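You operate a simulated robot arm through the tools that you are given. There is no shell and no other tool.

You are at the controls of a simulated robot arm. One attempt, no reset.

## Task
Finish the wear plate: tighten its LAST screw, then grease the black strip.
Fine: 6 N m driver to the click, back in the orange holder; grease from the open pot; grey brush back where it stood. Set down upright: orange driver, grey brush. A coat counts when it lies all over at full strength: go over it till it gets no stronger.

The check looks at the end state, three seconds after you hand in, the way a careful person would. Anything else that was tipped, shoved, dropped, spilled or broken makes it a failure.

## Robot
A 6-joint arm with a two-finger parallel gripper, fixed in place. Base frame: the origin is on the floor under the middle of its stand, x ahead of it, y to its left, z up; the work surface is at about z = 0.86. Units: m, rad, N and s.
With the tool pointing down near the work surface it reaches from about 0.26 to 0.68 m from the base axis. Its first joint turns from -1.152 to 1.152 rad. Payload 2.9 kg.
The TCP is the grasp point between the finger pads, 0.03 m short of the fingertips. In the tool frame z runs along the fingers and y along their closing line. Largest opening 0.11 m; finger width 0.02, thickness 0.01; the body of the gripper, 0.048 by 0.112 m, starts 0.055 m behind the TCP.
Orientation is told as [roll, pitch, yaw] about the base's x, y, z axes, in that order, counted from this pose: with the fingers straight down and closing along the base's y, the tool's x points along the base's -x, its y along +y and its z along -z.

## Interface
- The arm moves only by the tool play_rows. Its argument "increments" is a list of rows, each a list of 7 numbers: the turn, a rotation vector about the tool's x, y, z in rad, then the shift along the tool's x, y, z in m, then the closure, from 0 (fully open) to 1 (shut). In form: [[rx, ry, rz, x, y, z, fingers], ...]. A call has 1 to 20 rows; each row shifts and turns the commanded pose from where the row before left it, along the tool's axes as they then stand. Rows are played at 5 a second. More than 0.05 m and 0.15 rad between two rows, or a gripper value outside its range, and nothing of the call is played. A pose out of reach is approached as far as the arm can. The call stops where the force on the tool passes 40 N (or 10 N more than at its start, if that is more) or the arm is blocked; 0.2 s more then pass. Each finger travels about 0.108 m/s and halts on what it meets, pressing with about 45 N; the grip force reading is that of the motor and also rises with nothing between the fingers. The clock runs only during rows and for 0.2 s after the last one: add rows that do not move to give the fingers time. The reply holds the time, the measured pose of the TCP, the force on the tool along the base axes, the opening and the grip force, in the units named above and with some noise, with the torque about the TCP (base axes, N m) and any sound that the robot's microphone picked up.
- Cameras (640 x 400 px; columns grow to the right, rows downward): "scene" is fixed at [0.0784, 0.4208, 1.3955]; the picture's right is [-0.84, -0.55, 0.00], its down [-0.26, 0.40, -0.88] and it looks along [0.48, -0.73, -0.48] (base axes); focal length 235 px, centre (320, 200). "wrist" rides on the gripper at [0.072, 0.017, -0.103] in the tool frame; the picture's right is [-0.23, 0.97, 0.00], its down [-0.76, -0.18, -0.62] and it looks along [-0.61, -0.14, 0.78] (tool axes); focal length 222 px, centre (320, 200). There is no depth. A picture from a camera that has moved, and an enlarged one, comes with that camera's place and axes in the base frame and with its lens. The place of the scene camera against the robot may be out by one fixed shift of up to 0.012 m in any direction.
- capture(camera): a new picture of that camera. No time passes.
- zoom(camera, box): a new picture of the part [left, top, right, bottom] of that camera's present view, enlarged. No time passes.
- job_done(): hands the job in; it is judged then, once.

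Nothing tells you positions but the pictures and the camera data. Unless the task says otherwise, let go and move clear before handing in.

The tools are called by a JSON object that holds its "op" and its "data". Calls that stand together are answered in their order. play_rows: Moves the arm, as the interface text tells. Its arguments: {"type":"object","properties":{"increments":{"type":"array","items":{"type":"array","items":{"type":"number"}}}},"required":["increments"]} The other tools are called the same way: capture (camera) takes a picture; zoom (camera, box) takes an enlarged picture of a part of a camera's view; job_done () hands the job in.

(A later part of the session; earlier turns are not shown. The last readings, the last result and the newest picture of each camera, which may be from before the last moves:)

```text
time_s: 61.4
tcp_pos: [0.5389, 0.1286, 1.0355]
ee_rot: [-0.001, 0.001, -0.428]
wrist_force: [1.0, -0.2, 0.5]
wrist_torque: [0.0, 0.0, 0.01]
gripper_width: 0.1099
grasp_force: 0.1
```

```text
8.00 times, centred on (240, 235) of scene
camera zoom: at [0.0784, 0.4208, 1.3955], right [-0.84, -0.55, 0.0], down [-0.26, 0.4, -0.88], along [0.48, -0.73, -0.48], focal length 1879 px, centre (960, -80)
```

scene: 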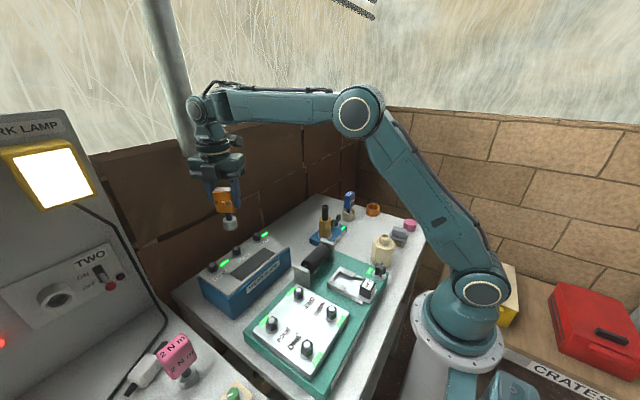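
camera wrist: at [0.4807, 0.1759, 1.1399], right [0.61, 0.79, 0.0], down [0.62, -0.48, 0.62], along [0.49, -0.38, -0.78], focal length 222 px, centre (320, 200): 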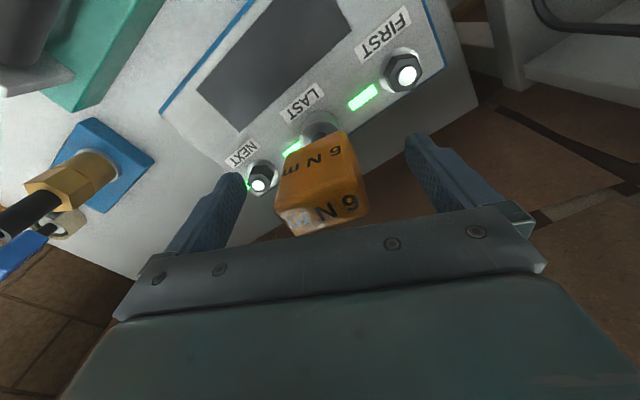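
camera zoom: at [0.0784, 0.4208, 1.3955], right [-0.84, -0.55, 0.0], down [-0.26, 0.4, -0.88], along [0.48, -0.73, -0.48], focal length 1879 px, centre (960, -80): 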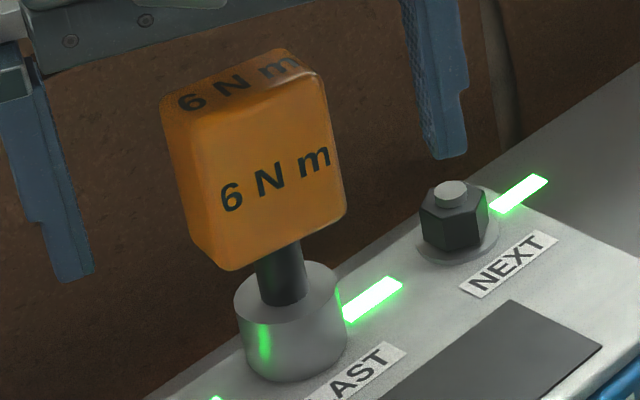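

After release the handle sprang back slightly (within the socket's play) and stands upright on the screw; the mark stays lit. I'll swing the open hand round 1.78 rad so the fingers face the wide flats and re-grip there.

{"op": "play_rows", "data": {"increments": [[0, 0, -0.137, 0, 0, 0, 0], [0, 0, -0.137, 0, 0, 0, 0], [0, 0, -0.137, 0, 0, 0, 0], [0, 0, -0.137, 0, 0, 0, 0], [0, 0, -0.137, 0, 0, 0, 0], [0, 0, -0.137, 0, 0, 0, 0], [0, 0, -0.137, 0, 0, 0, 0], [0, 0, -0.137, 0, 0, 0, 0], [0, 0, -0.137, 0, 0, 0, 0], [0, 0, -0.137, 0, 0, 0, 0], [0, 0, -0.137, 0, 0, 0, 0], [0, 0, -0.137, 0, 0, 0, 0], [0, 0, -0.137, 0, 0, 0, 0], [0, 0, 0, 0, 0, 0, 0]]}}

{"op": "capture", "data": {"camera": "wrist"}}

{"op": "zoom", "data": {"camera": "wrist", "box": [250, 100, 390, 250]}}

{"op": "zoom", "data": {"camera": "scene", "box": [200, 190, 280, 262]}}

```text
time_s: 64.4
tcp_pos: [0.5386, 0.129, 1.0348]
ee_rot: [0.002, 0.001, 1.354]
wrist_force: [-0.3, -0.7, 0.2]
wrist_torque: [0.05, -0.01, 0.02]
gripper_width: 0.1096
grasp_force: 0.0
```

```text
taken
camera wrist: at [0.5075, 0.0633, 1.1399], right [-0.9, 0.43, 0.0], down [0.34, 0.71, 0.62], along [0.27, 0.56, -0.78], focal length 222 px, centre (320, 200)
```

wrist: 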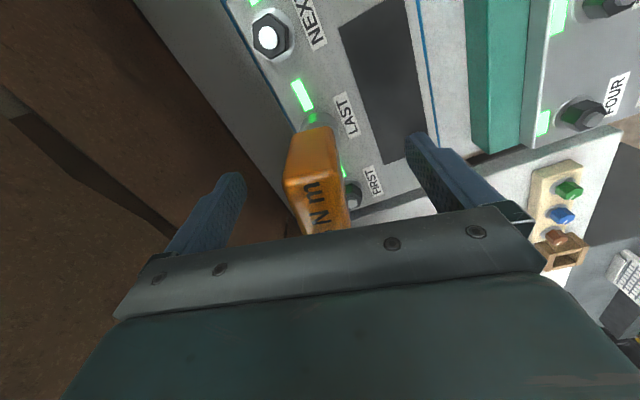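

```text
2.67 times, centred on (320, 175) of wrist
camera zoom: at [0.5075, 0.0633, 1.1399], right [-0.9, 0.43, 0.0], down [0.34, 0.71, 0.62], along [0.27, 0.56, -0.78], focal length 592 px, centre (320, 267)
```

zoom: 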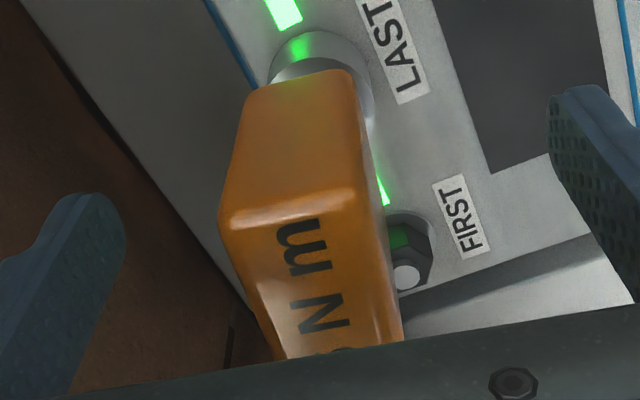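

```text
5.56 times, centred on (240, 226) of scene
camera zoom: at [0.0784, 0.4208, 1.3955], right [-0.84, -0.55, 0.0], down [-0.26, 0.4, -0.88], along [0.48, -0.73, -0.48], focal length 1305 px, centre (764, 56)
```

zoom: 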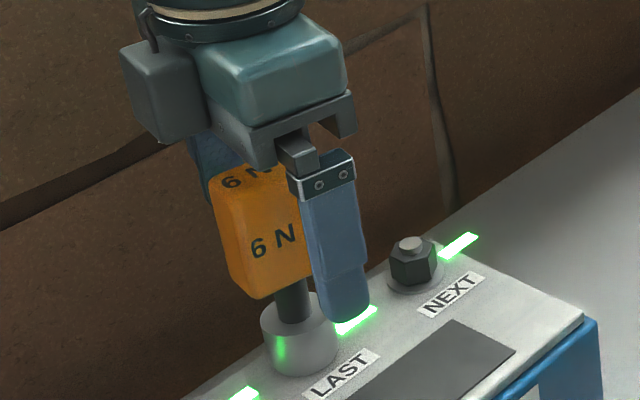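

The fingers now face the flats squarely. Closing and turning clockwise again.

{"op": "play_rows", "data": {"increments": [[0, 0, 0, 0, 0, 0, 0.5], [0, 0, 0, 0, 0, 0, 0.8], [0, 0, 0, 0, 0, 0, 1], [0, 0, 0, 0, 0, 0, 1], [0, 0, 0, 0, 0, 0, 1]]}}

{"op": "play_rows", "data": {"increments": [[0, 0, 0.05, 0, 0, 0, 1], [0, 0, 0.05, 0, 0, 0, 1], [0, 0, 0.05, 0, 0, 0, 1]]}}

```text
time_s: 65.6
tcp_pos: [0.5405, 0.1291, 1.0367]
ee_rot: [0.002, 0.002, 1.352]
wrist_force: [4.7, 0.0, 0.0]
wrist_torque: [-0.05, -0.29, 0.0]
gripper_width: 0.0278
grasp_force: 45.2
```

```text
time_s: 66.4
tcp_pos: [0.5398, 0.1303, 1.0366]
ee_rot: [-0.001, 0.001, 1.203]
wrist_force: [9.4, 2.2, 0.7]
wrist_torque: [0.04, -0.09, 1.25]
gripper_width: 0.0289
grasp_force: 45.1
```

{"op": "play_rows", "data": {"increments": [[0, 0, 0.05, 0, 0, 0, 1], [0, 0, 0.05, 0, 0, 0, 1]]}}

{"op": "play_rows", "data": {"increments": [[0, 0, 0.05, 0, 0, 0, 1], [0, 0, 0.05, 0, 0, 0, 1]]}}

```text
time_s: 67.0
tcp_pos: [0.5394, 0.1297, 1.0375]
ee_rot: [0.0, 0.001, 1.103]
wrist_force: [11.9, 1.4, -1.3]
wrist_torque: [0.75, -0.24, 1.46]
gripper_width: 0.0305
grasp_force: 45.6
```

```text
time_s: 67.6
tcp_pos: [0.5409, 0.1299, 1.036]
ee_rot: [-0.001, 0.003, 1.004]
wrist_force: [10.4, -0.8, -0.1]
wrist_torque: [0.74, -0.08, 1.66]
gripper_width: 0.032
grasp_force: 44.9
```

{"op": "play_rows", "data": {"increments": [[0, 0, 0.05, 0, 0, 0, 1], [0, 0, 0.05, 0, 0, 0, 1]]}}

{"op": "zoom", "data": {"camera": "scene", "box": [200, 190, 280, 262]}}

{"op": "zoom", "data": {"camera": "wrist", "box": [230, 60, 410, 240]}}

```text
time_s: 68.2
tcp_pos: [0.5402, 0.1298, 1.0373]
ee_rot: [0.0, -0.001, 0.905]
wrist_force: [12.8, 1.2, 1.5]
wrist_torque: [-0.14, 0.38, 1.72]
gripper_width: 0.034
grasp_force: 45.1
```

```text
5.56 times, centred on (240, 226) of scene
camera zoom: at [0.0787, 0.4208, 1.3955], right [-0.84, -0.55, 0.0], down [-0.26, 0.4, -0.88], along [0.48, -0.73, -0.48], focal length 1305 px, centre (764, 56)
```

zoom: 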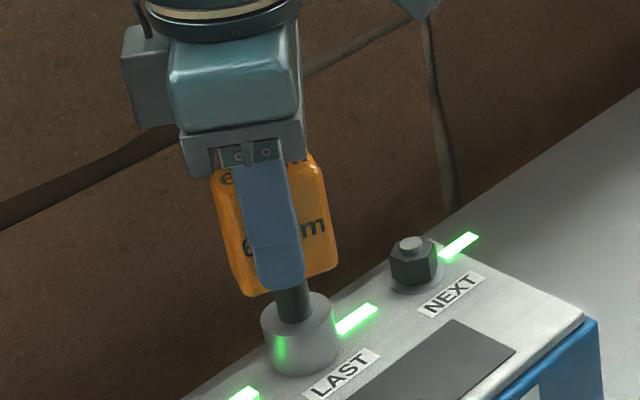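

```text
2.22 times, centred on (320, 150) of wrist
camera zoom: at [0.4819, 0.084, 1.1399], right [-0.63, 0.78, 0.0], down [0.61, 0.49, 0.62], along [0.49, 0.39, -0.78], focal length 494 px, centre (320, 311)
```

zoom: 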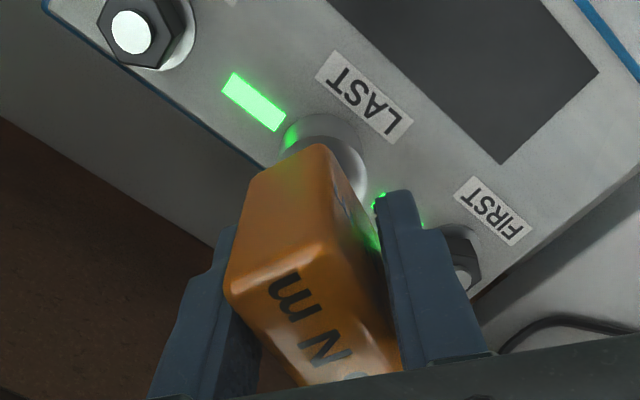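

Still no click at 1.7 N m with the handle rock-steady and the mark lit. One more small push, then I'll judge by the mark.

{"op": "play_rows", "data": {"increments": [[0, 0, 0.05, 0, 0, 0, 1], [0, 0, 0.05, 0, 0, 0, 1], [0, 0, 0.05, 0, 0, 0, 1]]}}

```text
time_s: 69.0
tcp_pos: [0.5393, 0.1306, 1.0363]
ee_rot: [0.001, -0.001, 0.756]
wrist_force: [17.7, 2.7, 0.4]
wrist_torque: [-0.11, 0.51, 1.96]
gripper_width: 0.037
grasp_force: 45.1
```

Torque keeps rising with this grip (1.96 N m), so I'll continue carefully.

{"op": "play_rows", "data": {"increments": [[0, 0, 0.05, 0, 0, 0, 1], [0, 0, 0.05, 0, 0, 0, 1]]}}

{"op": "zoom", "data": {"camera": "scene", "box": [200, 190, 280, 262]}}

```text
time_s: 69.6
tcp_pos: [0.5411, 0.1303, 1.0356]
ee_rot: [-0.001, 0.0, 0.656]
wrist_force: [16.0, 7.6, -2.6]
wrist_torque: [-1.09, -0.04, 1.88]
gripper_width: 0.0385
grasp_force: 45.0
```

```text
5.56 times, centred on (240, 226) of scene
camera zoom: at [0.079, 0.4209, 1.3955], right [-0.84, -0.55, 0.0], down [-0.26, 0.4, -0.88], along [0.48, -0.73, -0.48], focal length 1305 px, centre (764, 56)
```

zoom: 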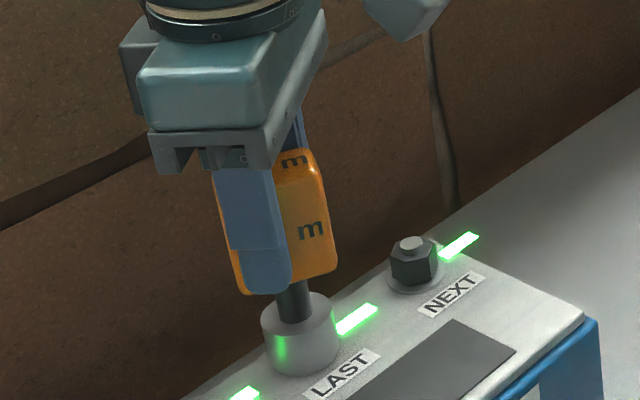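

It saturates just under 2 N m, which is all this grip can give, and the screw is at a hard stop with its mark lit like the other two. I'll ease the hand back to flush without loosening anything and check.

{"op": "play_rows", "data": {"increments": [[0, 0, -0.1, 0, 0, 0, 1], [0, 0, -0.1, 0, 0, 0, 1], [0, 0, -0.1, 0, 0, 0, 1], [0, 0, -0.1, 0, 0, 0, 1], [0, 0, 0, 0, 0, 0, 1]]}}

{"op": "zoom", "data": {"camera": "scene", "box": [200, 190, 280, 262]}}

{"op": "zoom", "data": {"camera": "wrist", "box": [230, 60, 410, 240]}}

```text
time_s: 70.8
tcp_pos: [0.5397, 0.1291, 1.0348]
ee_rot: [0.001, 0.0, 1.055]
wrist_force: [0.4, -3.3, 0.0]
wrist_torque: [-1.31, -0.83, 0.45]
gripper_width: 0.0277
grasp_force: 45.3
```

```text
5.56 times, centred on (240, 226) of scene
camera zoom: at [0.0785, 0.4205, 1.3956], right [-0.84, -0.55, 0.0], down [-0.26, 0.4, -0.88], along [0.48, -0.73, -0.48], focal length 1305 px, centre (764, 56)
```

zoom: 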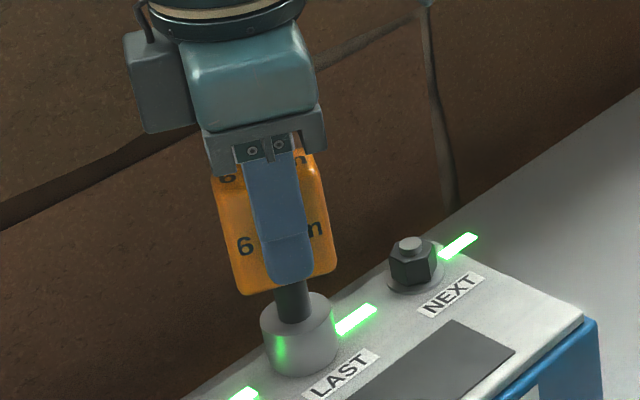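

```text
2.22 times, centred on (320, 150) of wrist
camera zoom: at [0.489, 0.075, 1.1401], right [-0.73, 0.68, 0.0], down [0.53, 0.58, 0.62], along [0.42, 0.46, -0.78], focal length 494 px, centre (320, 311)
```

zoom: 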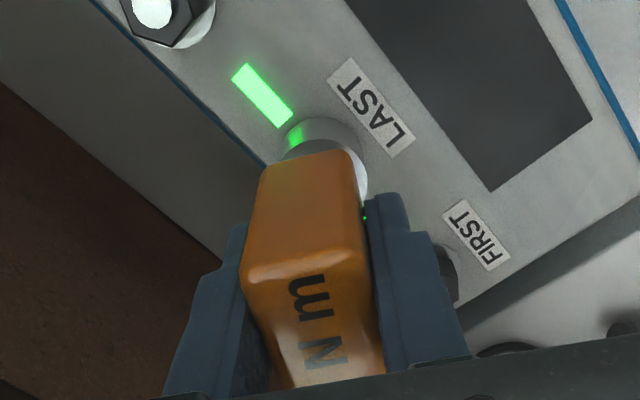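

The pads are flush and the handle sits hard against the stop. I'll try one brisk twist from this fresh grip to see if the click comes.

{"op": "play_rows", "data": {"increments": [[0, 0, 0, 0, 0, 0.001, 1], [0, 0, 0.15, 0, 0, 0, 1], [0, 0, 0.15, 0, 0, 0, 1]]}}

```text
time_s: 71.6
tcp_pos: [0.5405, 0.1305, 1.0359]
ee_rot: [-0.002, -0.002, 0.757]
wrist_force: [19.4, 1.0, 6.1]
wrist_torque: [-0.1, 1.01, 1.41]
gripper_width: 0.0339
grasp_force: 45.1
```

{"op": "zoom", "data": {"camera": "scene", "box": [200, 190, 280, 262]}}

{"op": "zoom", "data": {"camera": "wrist", "box": [230, 60, 410, 240]}}

```text
5.56 times, centred on (240, 226) of scene
camera zoom: at [0.0788, 0.4208, 1.3955], right [-0.84, -0.55, 0.0], down [-0.26, 0.4, -0.88], along [0.48, -0.73, -0.48], focal length 1305 px, centre (764, 56)
```

zoom: 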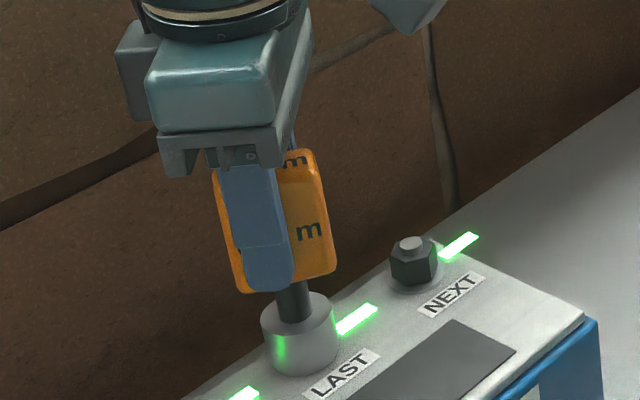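

```text
2.22 times, centred on (320, 150) of wrist
camera zoom: at [0.4761, 0.0943, 1.1393], right [-0.5, 0.86, 0.0], down [0.67, 0.39, 0.63], along [0.54, 0.31, -0.78], focal length 494 px, centre (320, 311)
```

zoom: 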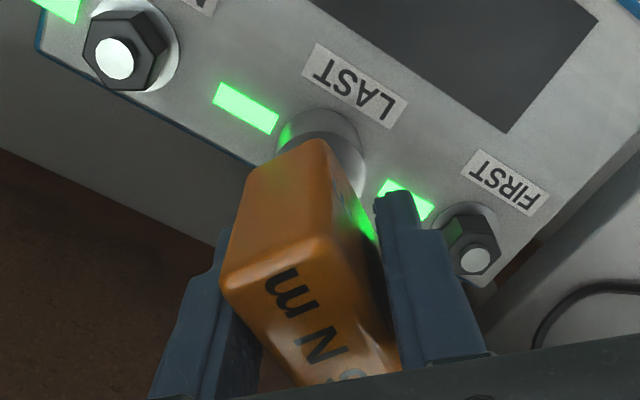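

The handle is still creeping clockwise slightly under the twist, so I'll keep the torque on and listen.

{"op": "play_rows", "data": {"increments": [[0, 0, 0.05, 0, 0, 0, 1], [0, 0, 0.05, 0, 0, 0, 1], [0, 0, 0, 0, 0, 0, 1], [0, 0, 0, 0, 0, 0, 1], [0, 0, 0, 0, 0, 0, 1]]}}

{"op": "play_rows", "data": {"increments": [[0, 0, 0.05, 0, 0, 0, 1], [0, 0, 0.05, 0, 0, 0, 1], [0, 0, 0, 0, 0, 0, 1], [0, 0, 0, 0, 0, 0, 1], [0, 0, 0, 0, 0, 0, 1]]}}

{"op": "zoom", "data": {"camera": "scene", "box": [200, 190, 280, 262]}}

```text
time_s: 72.8
tcp_pos: [0.5383, 0.1287, 1.0355]
ee_rot: [-0.002, 0.005, 0.651]
wrist_force: [-1.1, -3.3, 11.4]
wrist_torque: [-0.21, 0.09, -0.02]
gripper_width: 0.0278
grasp_force: 45.0
```

```text
time_s: 74.0
tcp_pos: [0.5383, 0.1287, 1.0354]
ee_rot: [0.0, 0.001, 0.554]
wrist_force: [-3.9, -2.2, 10.6]
wrist_torque: [-0.28, 0.46, -0.03]
gripper_width: 0.0278
grasp_force: 45.4
```

```text
5.56 times, centred on (240, 226) of scene
camera zoom: at [0.0781, 0.4207, 1.3956], right [-0.84, -0.55, 0.0], down [-0.26, 0.4, -0.88], along [0.48, -0.73, -0.48], focal length 1305 px, centre (764, 56)
```

zoom: 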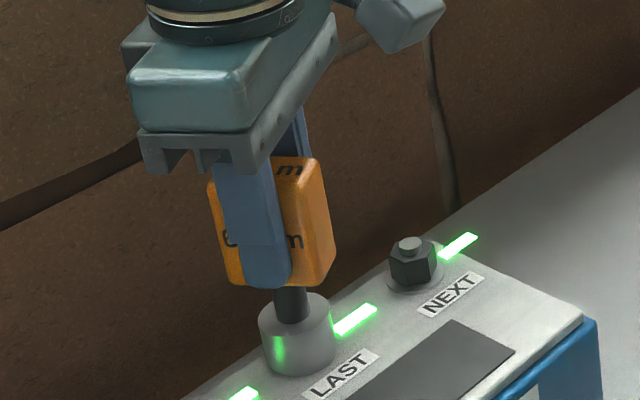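

The torque suddenly fell to zero and the pads are flush again, so something gave way without a reported sound. I need a close look at the socket and screw.

{"op": "zoom", "data": {"camera": "scene", "box": [230, 235, 256, 262]}}

{"op": "zoom", "data": {"camera": "wrist", "box": [230, 60, 410, 240]}}

```text
14.81 times, centred on (243, 248) of scene
camera zoom: at [0.0781, 0.4207, 1.3956], right [-0.84, -0.55, 0.0], down [-0.26, 0.4, -0.88], along [0.48, -0.73, -0.48], focal length 3480 px, centre (1461, -518)
```

zoom: 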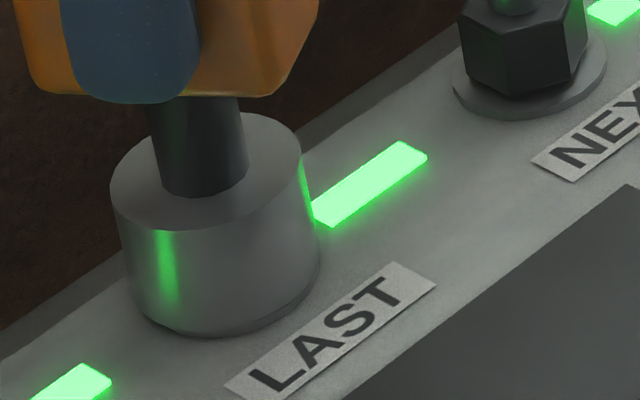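

```text
2.22 times, centred on (320, 150) of wrist
camera zoom: at [0.4687, 0.1066, 1.1391], right [-0.32, 0.95, 0.0], down [0.74, 0.25, 0.62], along [0.59, 0.2, -0.78], focal length 494 px, centre (320, 311)
```

zoom: 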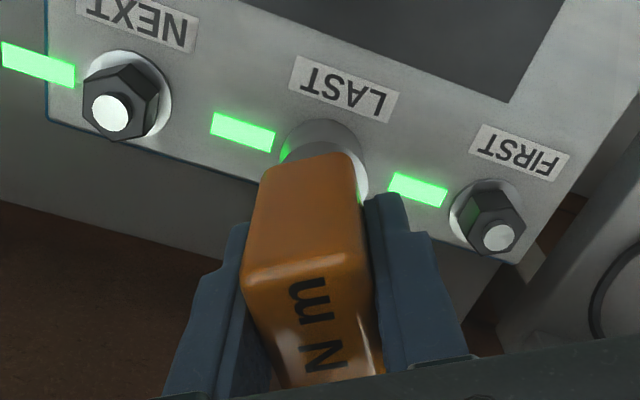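

The socket is still fully seated and the mark lit, so most likely the socket slipped over the hex's corners. I'll turn gently on to feel where the torque comes back.

{"op": "play_rows", "data": {"increments": [[0, 0, 0.05, 0, 0, 0, 1], [0, 0, 0.05, 0, 0, 0, 1], [0, 0, 0.05, 0, 0, 0, 1], [0, 0, 0, 0, 0, 0, 1]]}}

{"op": "play_rows", "data": {"increments": [[0, 0, 0.05, 0, 0, 0, 1], [0, 0, 0.05, 0, 0, 0, 1], [0, 0, 0.05, 0, 0, 0, 1], [0, 0, 0, 0, 0, 0, 1]]}}

```text
time_s: 75.0
tcp_pos: [0.5387, 0.1288, 1.0354]
ee_rot: [0.001, 0.003, 0.404]
wrist_force: [-8.2, -4.3, 9.9]
wrist_torque: [-0.32, 0.76, 0.08]
gripper_width: 0.0279
grasp_force: 45.0
```

```text
time_s: 76.0
tcp_pos: [0.5387, 0.1298, 1.036]
ee_rot: [0.0, 0.004, 0.255]
wrist_force: [-17.2, -4.3, 10.2]
wrist_torque: [-0.16, 0.82, 0.45]
gripper_width: 0.0277
grasp_force: 45.7
```

Torque returns about 60° further on, so the socket did jump one hex flat while the screw stayed put. I'll relieve the side load and approach the stop again step by step, watching torque and sound.

{"op": "play_rows", "data": {"increments": [[0, 0, 0, 0.0014, 0.0004, 0, 1], [0, 0, 0.05, 0, 0, 0, 1], [0, 0, 0.05, 0, 0, 0, 1], [0, 0, 0, 0, 0, 0, 1]]}}

{"op": "play_rows", "data": {"increments": [[0, 0, 0.05, 0, 0, 0, 1], [0, 0, 0.05, 0, 0, 0, 1], [0, 0, 0, 0, 0, 0, 1]]}}

{"op": "play_rows", "data": {"increments": [[0, 0, 0.05, 0, 0, 0, 1], [0, 0, 0.05, 0, 0, 0, 1], [0, 0, 0, 0, 0, 0, 1]]}}

```text
time_s: 77.0
tcp_pos: [0.5375, 0.1289, 1.0346]
ee_rot: [0.0, -0.003, 0.155]
wrist_force: [2.7, -1.1, 1.7]
wrist_torque: [0.9, -0.55, 0.8]
gripper_width: 0.028
grasp_force: 45.1
```

```text
time_s: 77.8
tcp_pos: [0.5388, 0.1292, 1.0353]
ee_rot: [-0.002, -0.001, 0.054]
wrist_force: [4.1, 0.4, 3.7]
wrist_torque: [0.84, 0.61, 0.95]
gripper_width: 0.0298
grasp_force: 44.7
```

```text
time_s: 78.6
tcp_pos: [0.5376, 0.1295, 1.0342]
ee_rot: [-0.001, 0.001, -0.045]
wrist_force: [-4.7, 4.6, -0.3]
wrist_torque: [-0.6, -0.7, 1.05]
gripper_width: 0.0312
grasp_force: 45.6
```

{"op": "play_rows", "data": {"increments": [[0, 0, 0.05, 0, 0, 0.0005, 1], [0, 0, 0.05, 0, 0, 0.0005, 1], [0, 0, 0, 0, 0, 0, 1]]}}

{"op": "play_rows", "data": {"increments": [[0, 0, 0.05, 0, 0, 0, 1], [0, 0, 0.05, 0, 0, 0, 1], [0, 0, 0, 0, 0, 0, 1]]}}

{"op": "zoom", "data": {"camera": "scene", "box": [200, 190, 280, 262]}}

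```text
time_s: 79.4
tcp_pos: [0.5386, 0.1291, 1.0352]
ee_rot: [-0.001, 0.0, -0.145]
wrist_force: [-5.2, 5.5, 2.7]
wrist_torque: [-0.76, -0.79, 1.18]
gripper_width: 0.0332
grasp_force: 45.3
```

```text
time_s: 80.2
tcp_pos: [0.5385, 0.1304, 1.0349]
ee_rot: [-0.001, -0.001, -0.244]
wrist_force: [-4.7, 6.8, 3.0]
wrist_torque: [-0.79, -0.9, 1.19]
gripper_width: 0.0348
grasp_force: 44.9
```

```text
5.56 times, centred on (240, 226) of scene
camera zoom: at [0.0783, 0.4208, 1.3955], right [-0.84, -0.55, 0.0], down [-0.26, 0.4, -0.88], along [0.48, -0.73, -0.48], focal length 1305 px, centre (764, 56)
```

zoom: 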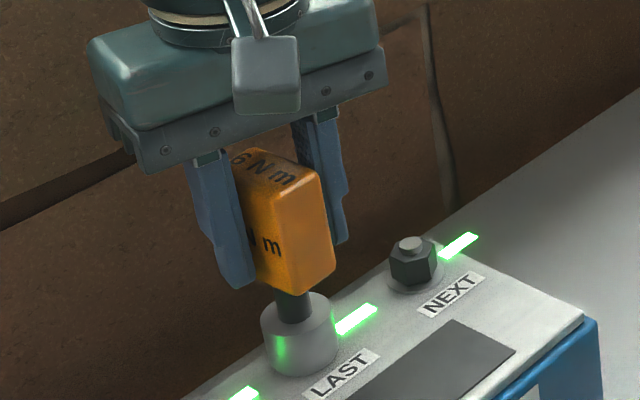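

The grip just slips now at ~1.2 N m; the screw is immovable and its mark has stayed lit throughout, matching FIRST and NEXT. I'll ease back to flush, open, and look before re-gripping to take the driver off.

{"op": "play_rows", "data": {"increments": [[0, 0, -0.07, 0, 0, 0, 1], [0, 0, -0.07, 0, 0, 0, 1], [0, 0, -0.07, 0, 0, 0, 1], [0, 0, 0, 0, 0, 0, 1]]}}

{"op": "play_rows", "data": {"increments": [[0, 0, 0, 0, 0, 0, 0.6], [0, 0, 0, 0, 0, 0, 0.4], [0, 0, 0, 0, 0, 0, 0.2], [0, 0, 0, 0, 0, 0, 0], [0, 0, 0, 0, 0, 0, 0]]}}

{"op": "zoom", "data": {"camera": "wrist", "box": [230, 80, 410, 240]}}

{"op": "zoom", "data": {"camera": "scene", "box": [200, 190, 280, 262]}}

```text
time_s: 81.2
tcp_pos: [0.539, 0.1308, 1.0343]
ee_rot: [-0.002, 0.002, -0.032]
wrist_force: [-4.1, 2.7, 0.4]
wrist_torque: [0.46, -1.44, 0.9]
gripper_width: 0.0293
grasp_force: 44.8
```

```text
time_s: 82.4
tcp_pos: [0.5378, 0.1295, 1.0342]
ee_rot: [-0.002, 0.001, -0.035]
wrist_force: [0.1, 0.2, -0.3]
wrist_torque: [0.0, -0.01, 0.03]
gripper_width: 0.11
grasp_force: 0.1
```

```text
2.50 times, centred on (320, 160) of wrist
camera zoom: at [0.4665, 0.1499, 1.1381], right [0.26, 0.97, 0.0], down [0.76, -0.2, 0.62], along [0.6, -0.16, -0.78], focal length 555 px, centre (320, 300)
```

zoom: 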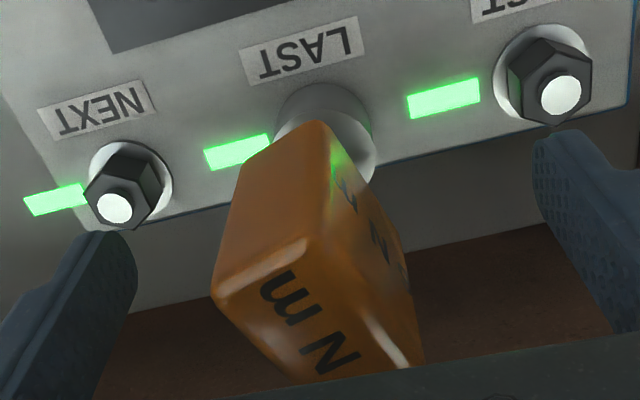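

```text
5.56 times, centred on (240, 226) of scene
camera zoom: at [0.0784, 0.4208, 1.3955], right [-0.84, -0.55, 0.0], down [-0.26, 0.4, -0.88], along [0.48, -0.73, -0.48], focal length 1305 px, centre (764, 56)
```

zoom: 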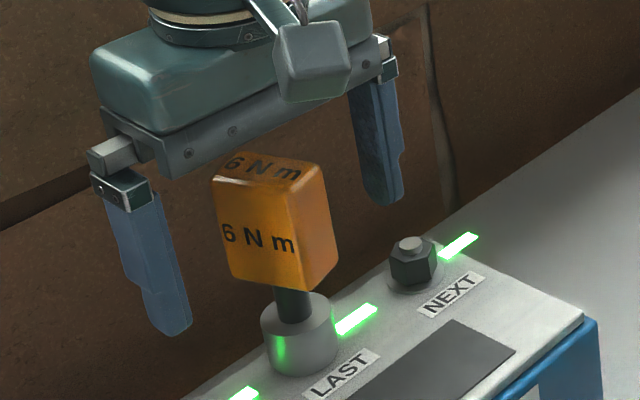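

The released handle has swung back to its rest angle, 0.42 rad from my present yaw. I'll align to it, grip the flats again with the pads flush and lift the driver straight off.

{"op": "play_rows", "data": {"increments": [[0, 0, -0.14, 0, 0, 0, 0], [0, 0, -0.14, 0, 0, 0, 0], [0, 0, -0.14, 0, 0, 0, 0], [0, 0, 0, 0.002, 0, 0, 0], [0, 0, 0, 0, 0, 0, 0]]}}

{"op": "zoom", "data": {"camera": "wrist", "box": [230, 80, 410, 240]}}

```text
time_s: 83.6
tcp_pos: [0.5362, 0.1275, 1.0355]
ee_rot: [-0.003, 0.001, 0.387]
wrist_force: [0.1, -0.2, -0.5]
wrist_torque: [-0.02, 0.02, 0.01]
gripper_width: 0.1101
grasp_force: 0.0
```

```text
2.50 times, centred on (320, 160) of wrist
camera zoom: at [0.4628, 0.1181, 1.1382], right [-0.16, 0.99, 0.0], down [0.77, 0.12, 0.62], along [0.61, 0.1, -0.78], focal length 555 px, centre (320, 300)
```

zoom: 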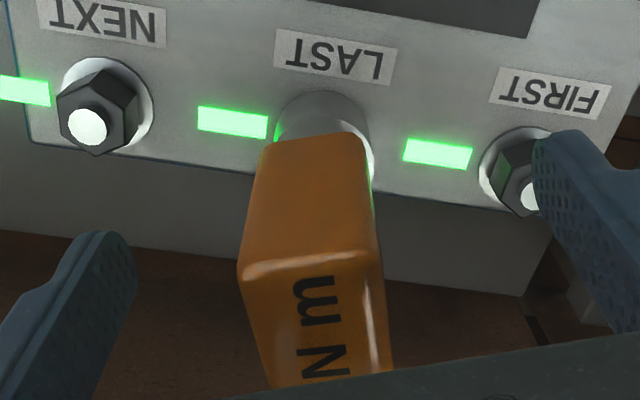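

Well aligned. Closing and lifting slowly.

{"op": "play_rows", "data": {"increments": [[0, 0, 0, 0, 0, 0, 0.5], [0, 0, 0, 0, 0, 0, 0.8], [0, 0, 0, 0, 0, 0, 1], [0, 0, 0, 0, 0, 0, 1], [0, 0, 0, 0, 0, 0, 1]]}}

{"op": "play_rows", "data": {"increments": [[0, 0, 0, 0, 0, -0.004, 1], [0, 0, 0, 0, 0, -0.006, 1], [0, 0, 0, 0, 0, -0.01, 1], [0, 0, 0, 0, 0, -0.015, 1], [0, 0, 0, 0, 0, -0.02, 1], [0, 0, 0, 0, 0, -0.03, 1], [0, 0, 0, 0, 0, 0, 1]]}}

{"op": "zoom", "data": {"camera": "scene", "box": [190, 170, 290, 280]}}

{"op": "capture", "data": {"camera": "wrist"}}

```text
time_s: 84.8
tcp_pos: [0.5352, 0.1292, 1.0357]
ee_rot: [0.0, 0.002, 0.385]
wrist_force: [-0.2, -0.9, 0.6]
wrist_torque: [-0.05, 0.04, 0.04]
gripper_width: 0.0273
grasp_force: 45.7
```

```text
time_s: 86.4
tcp_pos: [0.5362, 0.1301, 1.1203]
ee_rot: [0.001, 0.002, 0.386]
wrist_force: [0.1, -0.1, -2.2]
wrist_torque: [-0.02, -0.01, 0.0]
gripper_width: 0.0276
grasp_force: 45.1
```

```text
3.64 times, centred on (240, 225) of scene
camera zoom: at [0.0784, 0.4208, 1.3955], right [-0.84, -0.55, 0.0], down [-0.26, 0.4, -0.88], along [0.48, -0.73, -0.48], focal length 854 px, centre (611, 109)
```

zoom: 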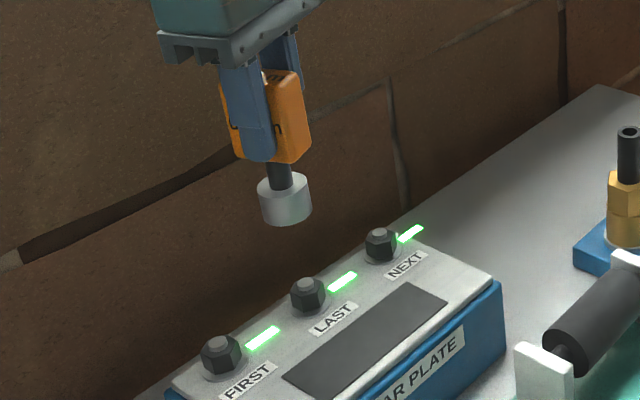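

```text
taken
camera wrist: at [0.4626, 0.1195, 1.2239], right [-0.16, 0.99, 0.0], down [0.77, 0.12, 0.62], along [0.61, 0.1, -0.78], focal length 222 px, centre (320, 200)
```

wrist: 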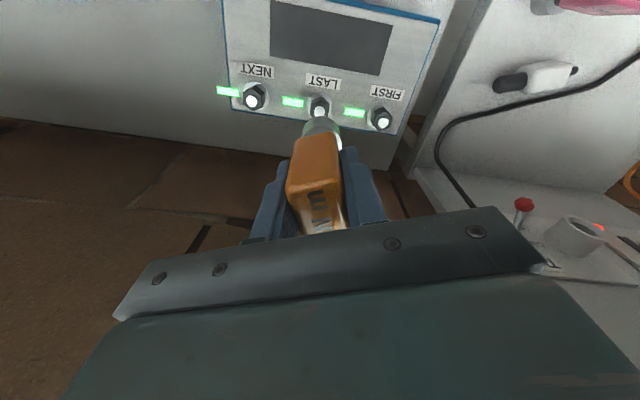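

Driver lifted off; all three marks are green and the plate is undisturbed. Now I'll check how the socket hangs relative to the tool axis, then carry it back to the orange holder.

{"op": "zoom", "data": {"camera": "wrist", "box": [260, 80, 400, 240]}}

{"op": "zoom", "data": {"camera": "wrist", "box": [200, 60, 420, 150]}}

{"op": "zoom", "data": {"camera": "scene", "box": [215, 180, 265, 240]}}

```text
2.50 times, centred on (330, 160) of wrist
camera zoom: at [0.4626, 0.1195, 1.2239], right [-0.16, 0.99, 0.0], down [0.77, 0.12, 0.62], along [0.61, 0.1, -0.78], focal length 555 px, centre (295, 300)
```

zoom: 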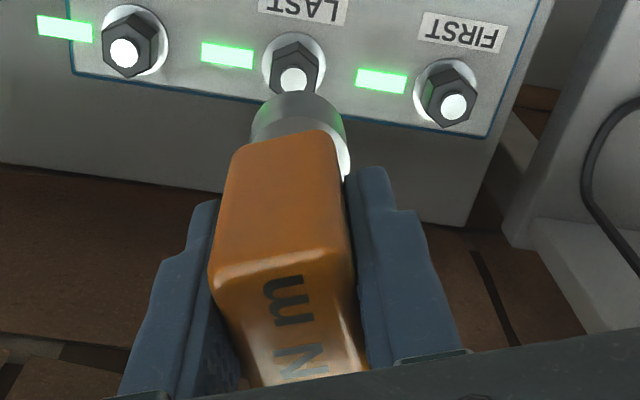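

```text
2.91 times, centred on (310, 105) of wrist
camera zoom: at [0.4626, 0.1195, 1.2239], right [-0.16, 0.99, 0.0], down [0.77, 0.12, 0.62], along [0.61, 0.1, -0.78], focal length 646 px, centre (349, 476)
```

zoom: 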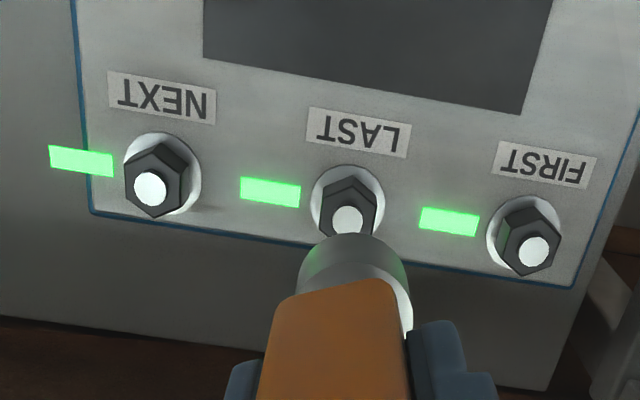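

```text
6.67 times, centred on (240, 210) of scene
camera zoom: at [0.0784, 0.4208, 1.3955], right [-0.84, -0.55, 0.0], down [-0.26, 0.4, -0.88], along [0.48, -0.73, -0.48], focal length 1566 px, centre (853, 133)
```

zoom: 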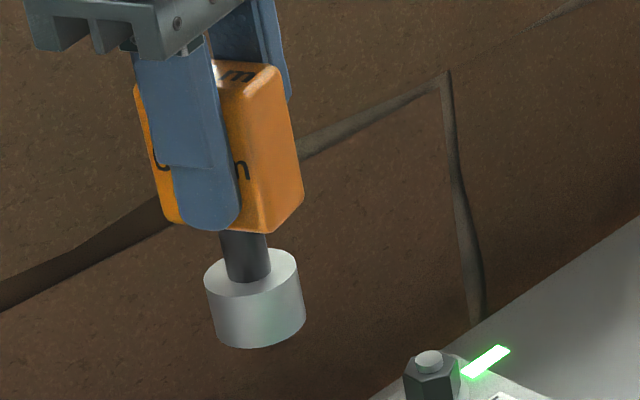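

The socket hangs about 4 mm forward of the tool axis, which I'll account for. I'll raise, turn to yaw 0, and carry the driver back towards the orange holder.

{"op": "play_rows", "data": {"increments": [[0, 0, 0, 0, 0, -0.045, 1], [0, 0, 0, 0, 0, -0.045, 1], [0, 0, 0.13, 0, 0, 0, 1], [0, 0, 0.13, 0, 0, 0, 1], [0, 0, 0.126, 0, 0, 0, 1], [0, 0, 0, 0.015, -0.045, 0, 1], [0, 0, 0, 0.015, -0.045, 0, 1], [0, 0, 0, 0.015, -0.045, 0, 1], [0, 0, 0, 0.015, -0.045, 0, 1], [0, 0, 0, 0.015, -0.045, 0, 1], [0, 0, 0, 0.015, -0.045, 0, 1], [0, 0, 0, 0.015, -0.045, 0, 1], [0, 0, 0, 0.015, -0.045, 0, 1], [0, 0, 0, 0.015, -0.045, 0, 1], [0, 0, 0, 0.015, -0.045, 0, 1], [0, 0, 0, 0.015, -0.045, 0, 1], [0, 0, 0, 0.015, -0.041, 0, 1], [0, 0, 0, 0, 0, 0, 1], [0, 0, 0, 0, 0, 0, 1]]}}

{"op": "zoom", "data": {"camera": "wrist", "box": [250, 50, 390, 190]}}

{"op": "zoom", "data": {"camera": "scene", "box": [330, 110, 420, 220]}}

```text
time_s: 90.4
tcp_pos: [0.3562, -0.4074, 1.2105]
ee_rot: [-0.001, 0.001, 0.001]
wrist_force: [-0.1, -0.4, -1.2]
wrist_torque: [-0.02, 0.01, 0.01]
gripper_width: 0.0276
grasp_force: 44.8
```

```text
2.86 times, centred on (320, 120) of wrist
camera zoom: at [0.2839, -0.3896, 1.3137], right [0.23, 0.97, 0.0], down [0.76, -0.18, 0.62], along [0.61, -0.14, -0.78], focal length 635 px, centre (320, 429)
```

zoom: 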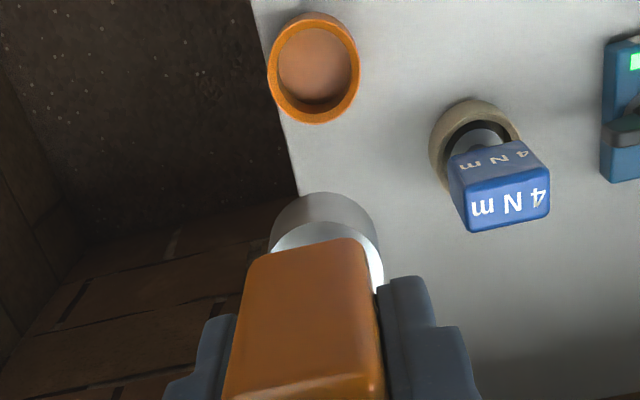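

```text
3.64 times, centred on (375, 165) of scene
camera zoom: at [0.0784, 0.4208, 1.3955], right [-0.84, -0.55, 0.0], down [-0.26, 0.4, -0.88], along [0.48, -0.73, -0.48], focal length 854 px, centre (120, 327)
```

zoom: 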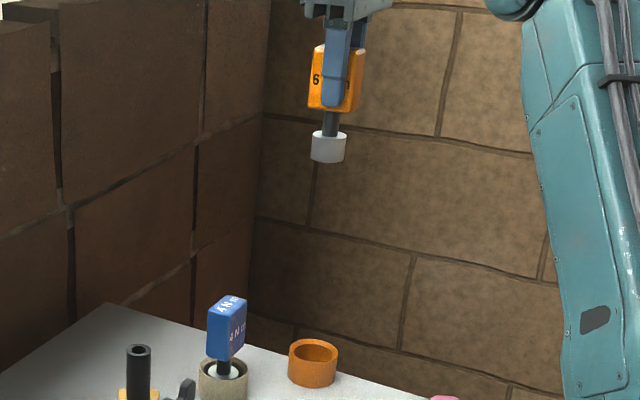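

Above the holder now; its rim centre is near (0.349, -0.409) and the socket hangs ~4.5 mm ahead of the TCP. I'll offset for that and come down to just above the rim.

{"op": "play_rows", "data": {"increments": [[0, 0, 0, 0.0115, -0.002, 0.04, 1], [0, 0, 0, 0, 0, 0.04, 1], [0, 0, 0, 0, 0, 0.04, 1], [0, 0, 0, 0, 0, 0.04, 1], [0, 0, 0, 0, 0, 0.035, 1], [0, 0, 0, 0, 0, 0, 1], [0, 0, 0, 0, 0, 0, 1]]}}

{"op": "zoom", "data": {"camera": "wrist", "box": [250, 60, 390, 200]}}

{"op": "zoom", "data": {"camera": "scene", "box": [345, 170, 400, 225]}}

```text
time_s: 92.0
tcp_pos: [0.3441, -0.4104, 1.016]
ee_rot: [-0.002, 0.001, 0.0]
wrist_force: [-0.1, -0.7, -2.0]
wrist_torque: [-0.03, 0.01, 0.02]
gripper_width: 0.0275
grasp_force: 45.2
```

```text
2.86 times, centred on (320, 130) of wrist
camera zoom: at [0.2715, -0.3917, 1.1187], right [0.23, 0.97, 0.0], down [0.76, -0.18, 0.62], along [0.61, -0.14, -0.78], focal length 635 px, centre (320, 400)
```

zoom: 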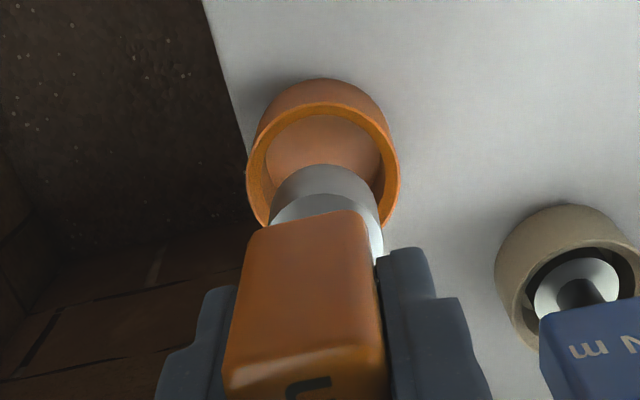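

```text
7.27 times, centred on (372, 198) of scene
camera zoom: at [0.0784, 0.4208, 1.3956], right [-0.84, -0.55, 0.0], down [-0.26, 0.4, -0.88], along [0.48, -0.73, -0.48], focal length 1709 px, centre (-62, 218)
```

zoom: 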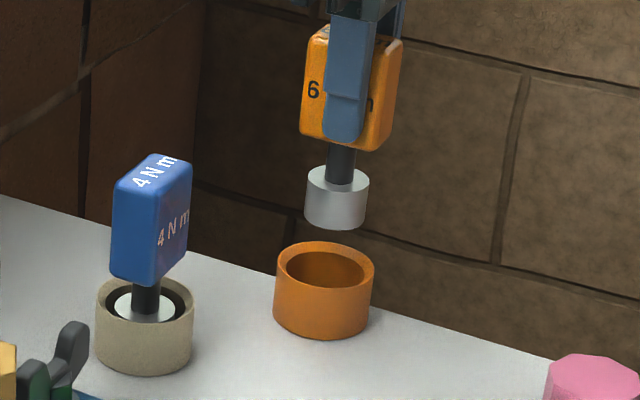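

Socket and cup line up to within about 1.5 mm by both cameras (3 mm clearance). Lowering slowly into the cup.

{"op": "play_rows", "data": {"increments": [[0, 0, 0, 0, 0, 0.01, 1], [0, 0, 0, 0, 0, 0.01, 1], [0, 0, 0, 0, 0, 0.01, 1], [0, 0, 0, 0, 0, 0.006, 1], [0, 0, 0, 0, 0, 0, 1]]}}

{"op": "zoom", "data": {"camera": "wrist", "box": [250, 60, 390, 200]}}

{"op": "zoom", "data": {"camera": "scene", "box": [345, 170, 400, 225]}}

```text
time_s: 93.2
tcp_pos: [0.3455, -0.4099, 0.978]
ee_rot: [-0.002, 0.001, 0.001]
wrist_force: [-0.1, 0.1, -1.7]
wrist_torque: [0.03, 0.03, 0.02]
gripper_width: 0.0278
grasp_force: 44.8
```

```text
2.86 times, centred on (320, 130) of wrist
camera zoom: at [0.2722, -0.3915, 1.0825], right [0.23, 0.97, 0.0], down [0.76, -0.18, 0.62], along [0.61, -0.14, -0.78], focal length 635 px, centre (320, 400)
```

zoom: 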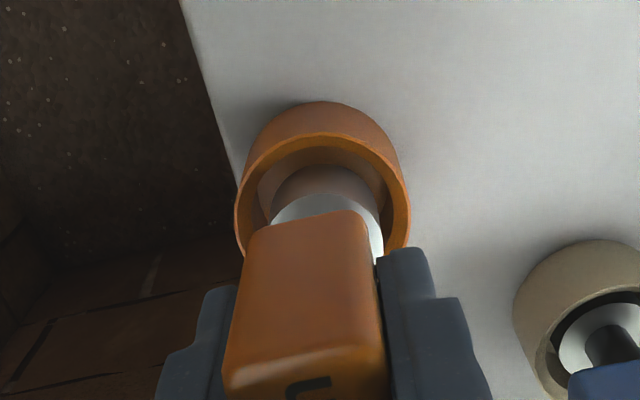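

```text
7.27 times, centred on (372, 198) of scene
camera zoom: at [0.0784, 0.4208, 1.3956], right [-0.84, -0.55, 0.0], down [-0.26, 0.4, -0.88], along [0.48, -0.73, -0.48], focal length 1709 px, centre (-62, 218)
```

zoom: 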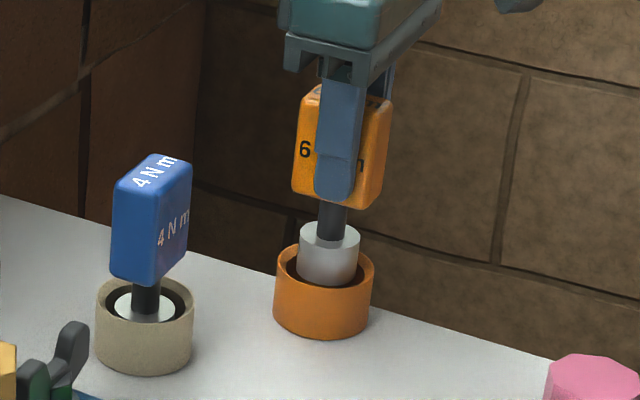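

It's entering the cup centred. Lowering the remaining 2 cm.

{"op": "play_rows", "data": {"increments": [[0, 0, 0, 0, 0, 0.008, 1], [0, 0, 0, 0, 0, 0.007, 1], [0, 0, 0, 0, 0, 0.005, 1], [0, 0, 0, 0, 0, 0, 1]]}}

{"op": "zoom", "data": {"camera": "scene", "box": [345, 170, 400, 225]}}

```text
time_s: 94.2
tcp_pos: [0.344, -0.4103, 0.9598]
ee_rot: [-0.003, 0.0, -0.001]
wrist_force: [-1.0, -1.1, -1.7]
wrist_torque: [-0.01, 0.04, 0.01]
gripper_width: 0.0278
grasp_force: 44.7
```

```text
7.27 times, centred on (372, 198) of scene
camera zoom: at [0.0784, 0.4208, 1.3956], right [-0.84, -0.55, 0.0], down [-0.26, 0.4, -0.88], along [0.48, -0.73, -0.48], focal length 1709 px, centre (-62, 218)
```

zoom: 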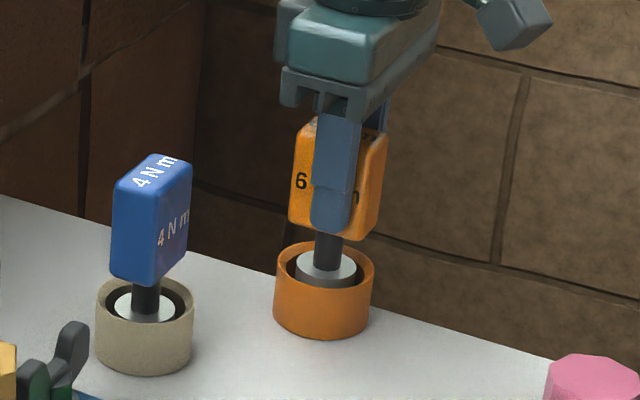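

{"op": "play_rows", "data": {"increments": [[0, 0, 0, 0, 0, 0.002, 1], [0, 0, 0, 0, 0, 0.002, 1], [0, 0, 0, 0, 0, 0, 1]]}}

{"op": "play_rows", "data": {"increments": [[0, 0, 0, 0, 0, 0.001, 1], [0, 0, 0, 0, 0, 0, 1]]}}

```text
time_s: 95.0
tcp_pos: [0.3453, -0.4097, 0.9544]
ee_rot: [-0.002, 0.003, -0.002]
wrist_force: [-0.2, -0.5, -2.1]
wrist_torque: [0.01, -0.03, 0.0]
gripper_width: 0.0278
grasp_force: 44.3
```

```text
time_s: 95.6
tcp_pos: [0.3443, -0.4093, 0.9546]
ee_rot: [0.0, 0.002, -0.002]
wrist_force: [-0.7, -0.6, -1.4]
wrist_torque: [0.02, 0.05, 0.02]
gripper_width: 0.0276
grasp_force: 45.1
```

{"op": "play_rows", "data": {"increments": [[0, 0, 0, 0, 0, 0.001, 1], [0, 0, 0, 0, 0, 0, 1]]}}

{"op": "play_rows", "data": {"increments": [[0, 0, 0, 0, 0, 0.001, 1], [0, 0, 0, 0, 0, 0, 1]]}}

```text
time_s: 96.2
tcp_pos: [0.3451, -0.409, 0.9533]
ee_rot: [-0.002, 0.002, 0.0]
wrist_force: [0.1, -0.2, -2.2]
wrist_torque: [0.0, 0.03, -0.02]
gripper_width: 0.0277
grasp_force: 45.1
```

```text
time_s: 96.8
tcp_pos: [0.345, -0.4103, 0.9526]
ee_rot: [-0.001, 0.001, 0.0]
wrist_force: [-0.9, 0.2, 1.4]
wrist_torque: [0.08, 0.06, -0.01]
gripper_width: 0.0278
grasp_force: 44.8
```

The driver has touched the cup floor. Opening gently.

{"op": "play_rows", "data": {"increments": [[0, 0, 0, 0, 0, 0, 0.7], [0, 0, 0, 0, 0, 0, 0.5], [0, 0, 0, 0, 0, 0, 0.2], [0, 0, 0, 0, 0, 0, 0], [0, 0, 0, 0, 0, 0, 0]]}}

{"op": "zoom", "data": {"camera": "scene", "box": [345, 170, 400, 225]}}

{"op": "capture", "data": {"camera": "wrist"}}

```text
time_s: 98.0
tcp_pos: [0.3444, -0.4088, 0.9526]
ee_rot: [-0.001, 0.0, 0.0]
wrist_force: [0.5, 0.1, 0.2]
wrist_torque: [0.01, -0.04, 0.01]
gripper_width: 0.1101
grasp_force: 0.1
```

```text
7.27 times, centred on (372, 198) of scene
camera zoom: at [0.0784, 0.4208, 1.3955], right [-0.84, -0.55, 0.0], down [-0.26, 0.4, -0.88], along [0.48, -0.73, -0.48], focal length 1709 px, centre (-62, 218)
```

zoom: 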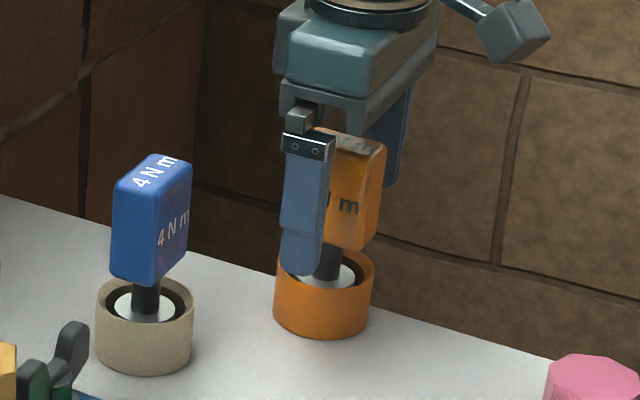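

```text
taken
camera wrist: at [0.272, -0.3914, 1.0558], right [0.23, 0.97, 0.0], down [0.76, -0.18, 0.62], along [0.61, -0.14, -0.78], focal length 222 px, centre (320, 200)
```

wrist: 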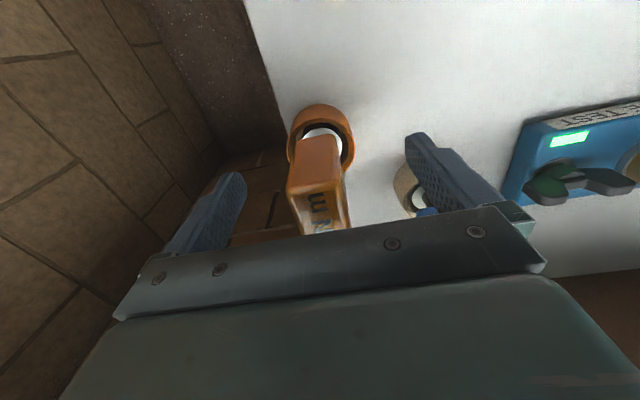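

The driver stands upright in its holder. I'll rise clear and move over to look at the brush.

{"op": "play_rows", "data": {"increments": [[0, 0, 0, 0, 0, -0.03, 0], [0, 0, 0, 0, 0, -0.04, 0], [0, 0, 0, 0, 0, -0.04, 0], [0, 0, 0, 0, 0, -0.04, 0], [0, 0, 0, 0, 0, -0.04, 0], [0, 0, 0, 0.03, 0.03, 0, 0], [0, 0, 0, 0.03, 0.03, 0, 0], [0, 0, 0, 0.03, 0.03, 0, 0], [0, 0, 0, 0.03, 0.03, 0, 0], [0, 0, 0, 0.02, 0.02, 0, 0], [0, 0, 0, 0, 0, 0, 0]]}}

{"op": "capture", "data": {"camera": "wrist"}}

{"op": "zoom", "data": {"camera": "scene", "box": [330, 170, 430, 270]}}

```text
time_s: 100.4
tcp_pos: [0.2043, -0.2673, 1.1424]
ee_rot: [-0.002, -0.001, 0.001]
wrist_force: [-0.1, 0.1, 0.0]
wrist_torque: [0.04, 0.03, 0.02]
gripper_width: 0.1098
grasp_force: 0.0
```

```text
taken
camera wrist: at [0.1322, -0.2511, 1.2457], right [0.23, 0.97, 0.0], down [0.76, -0.18, 0.62], along [0.61, -0.14, -0.78], focal length 222 px, centre (320, 200)
```

wrist: 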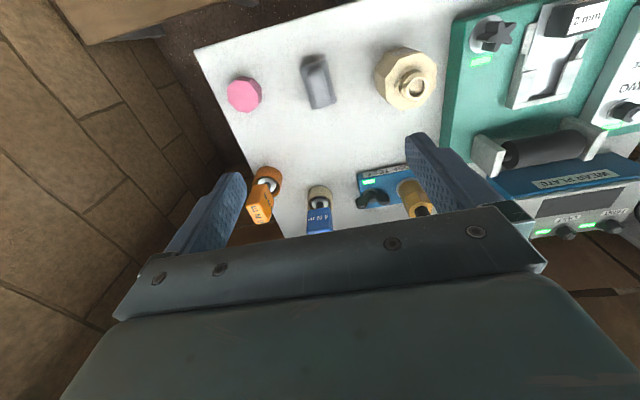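

```text
4.00 times, centred on (380, 220) of scene
camera zoom: at [0.0784, 0.4208, 1.3955], right [-0.84, -0.55, 0.0], down [-0.26, 0.4, -0.88], along [0.48, -0.73, -0.48], focal length 940 px, centre (80, 120)
```

zoom: 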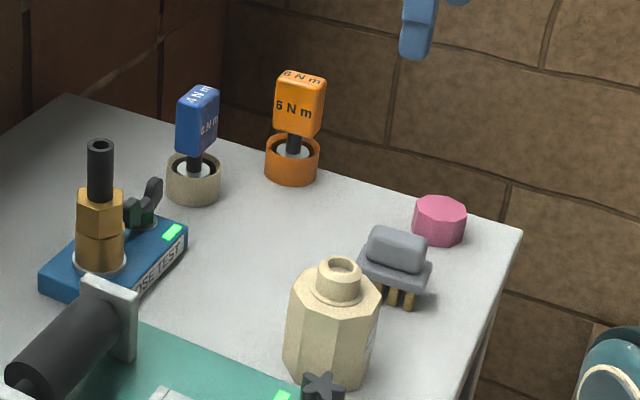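

{"op": "zoom", "data": {"camera": "wrist", "box": [270, 30, 370, 130]}}

{"op": "zoom", "data": {"camera": "wrist", "box": [360, 20, 460, 130]}}

```text
4.00 times, centred on (320, 80) of wrist
camera zoom: at [0.1322, -0.2511, 1.2457], right [0.23, 0.97, 0.0], down [0.76, -0.18, 0.62], along [0.61, -0.14, -0.78], focal length 888 px, centre (320, 680)
```

zoom: 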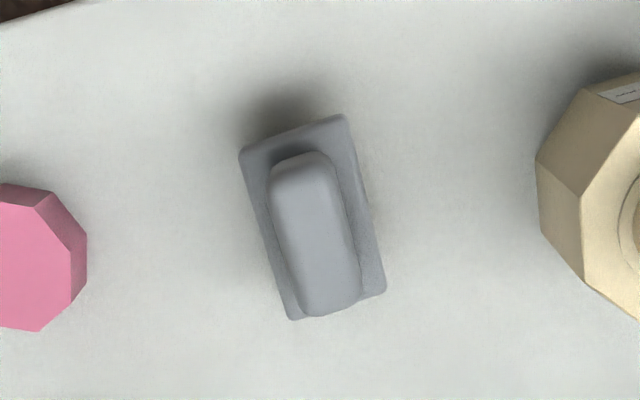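

```text
3.64 times, centred on (410, 75) of wrist
camera zoom: at [0.1322, -0.2511, 1.2457], right [0.23, 0.97, 0.0], down [0.76, -0.18, 0.62], along [0.61, -0.14, -0.78], focal length 808 px, centre (-7, 654)
```

zoom: 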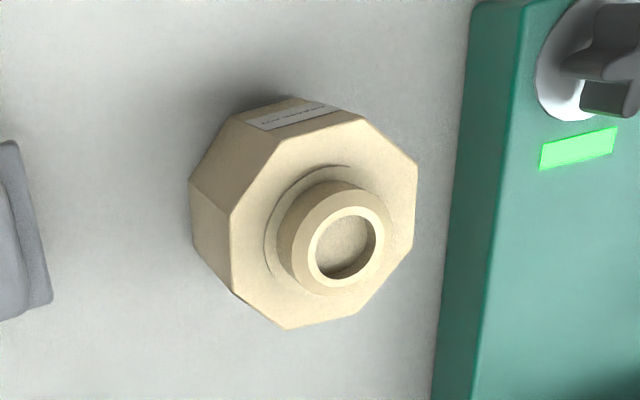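

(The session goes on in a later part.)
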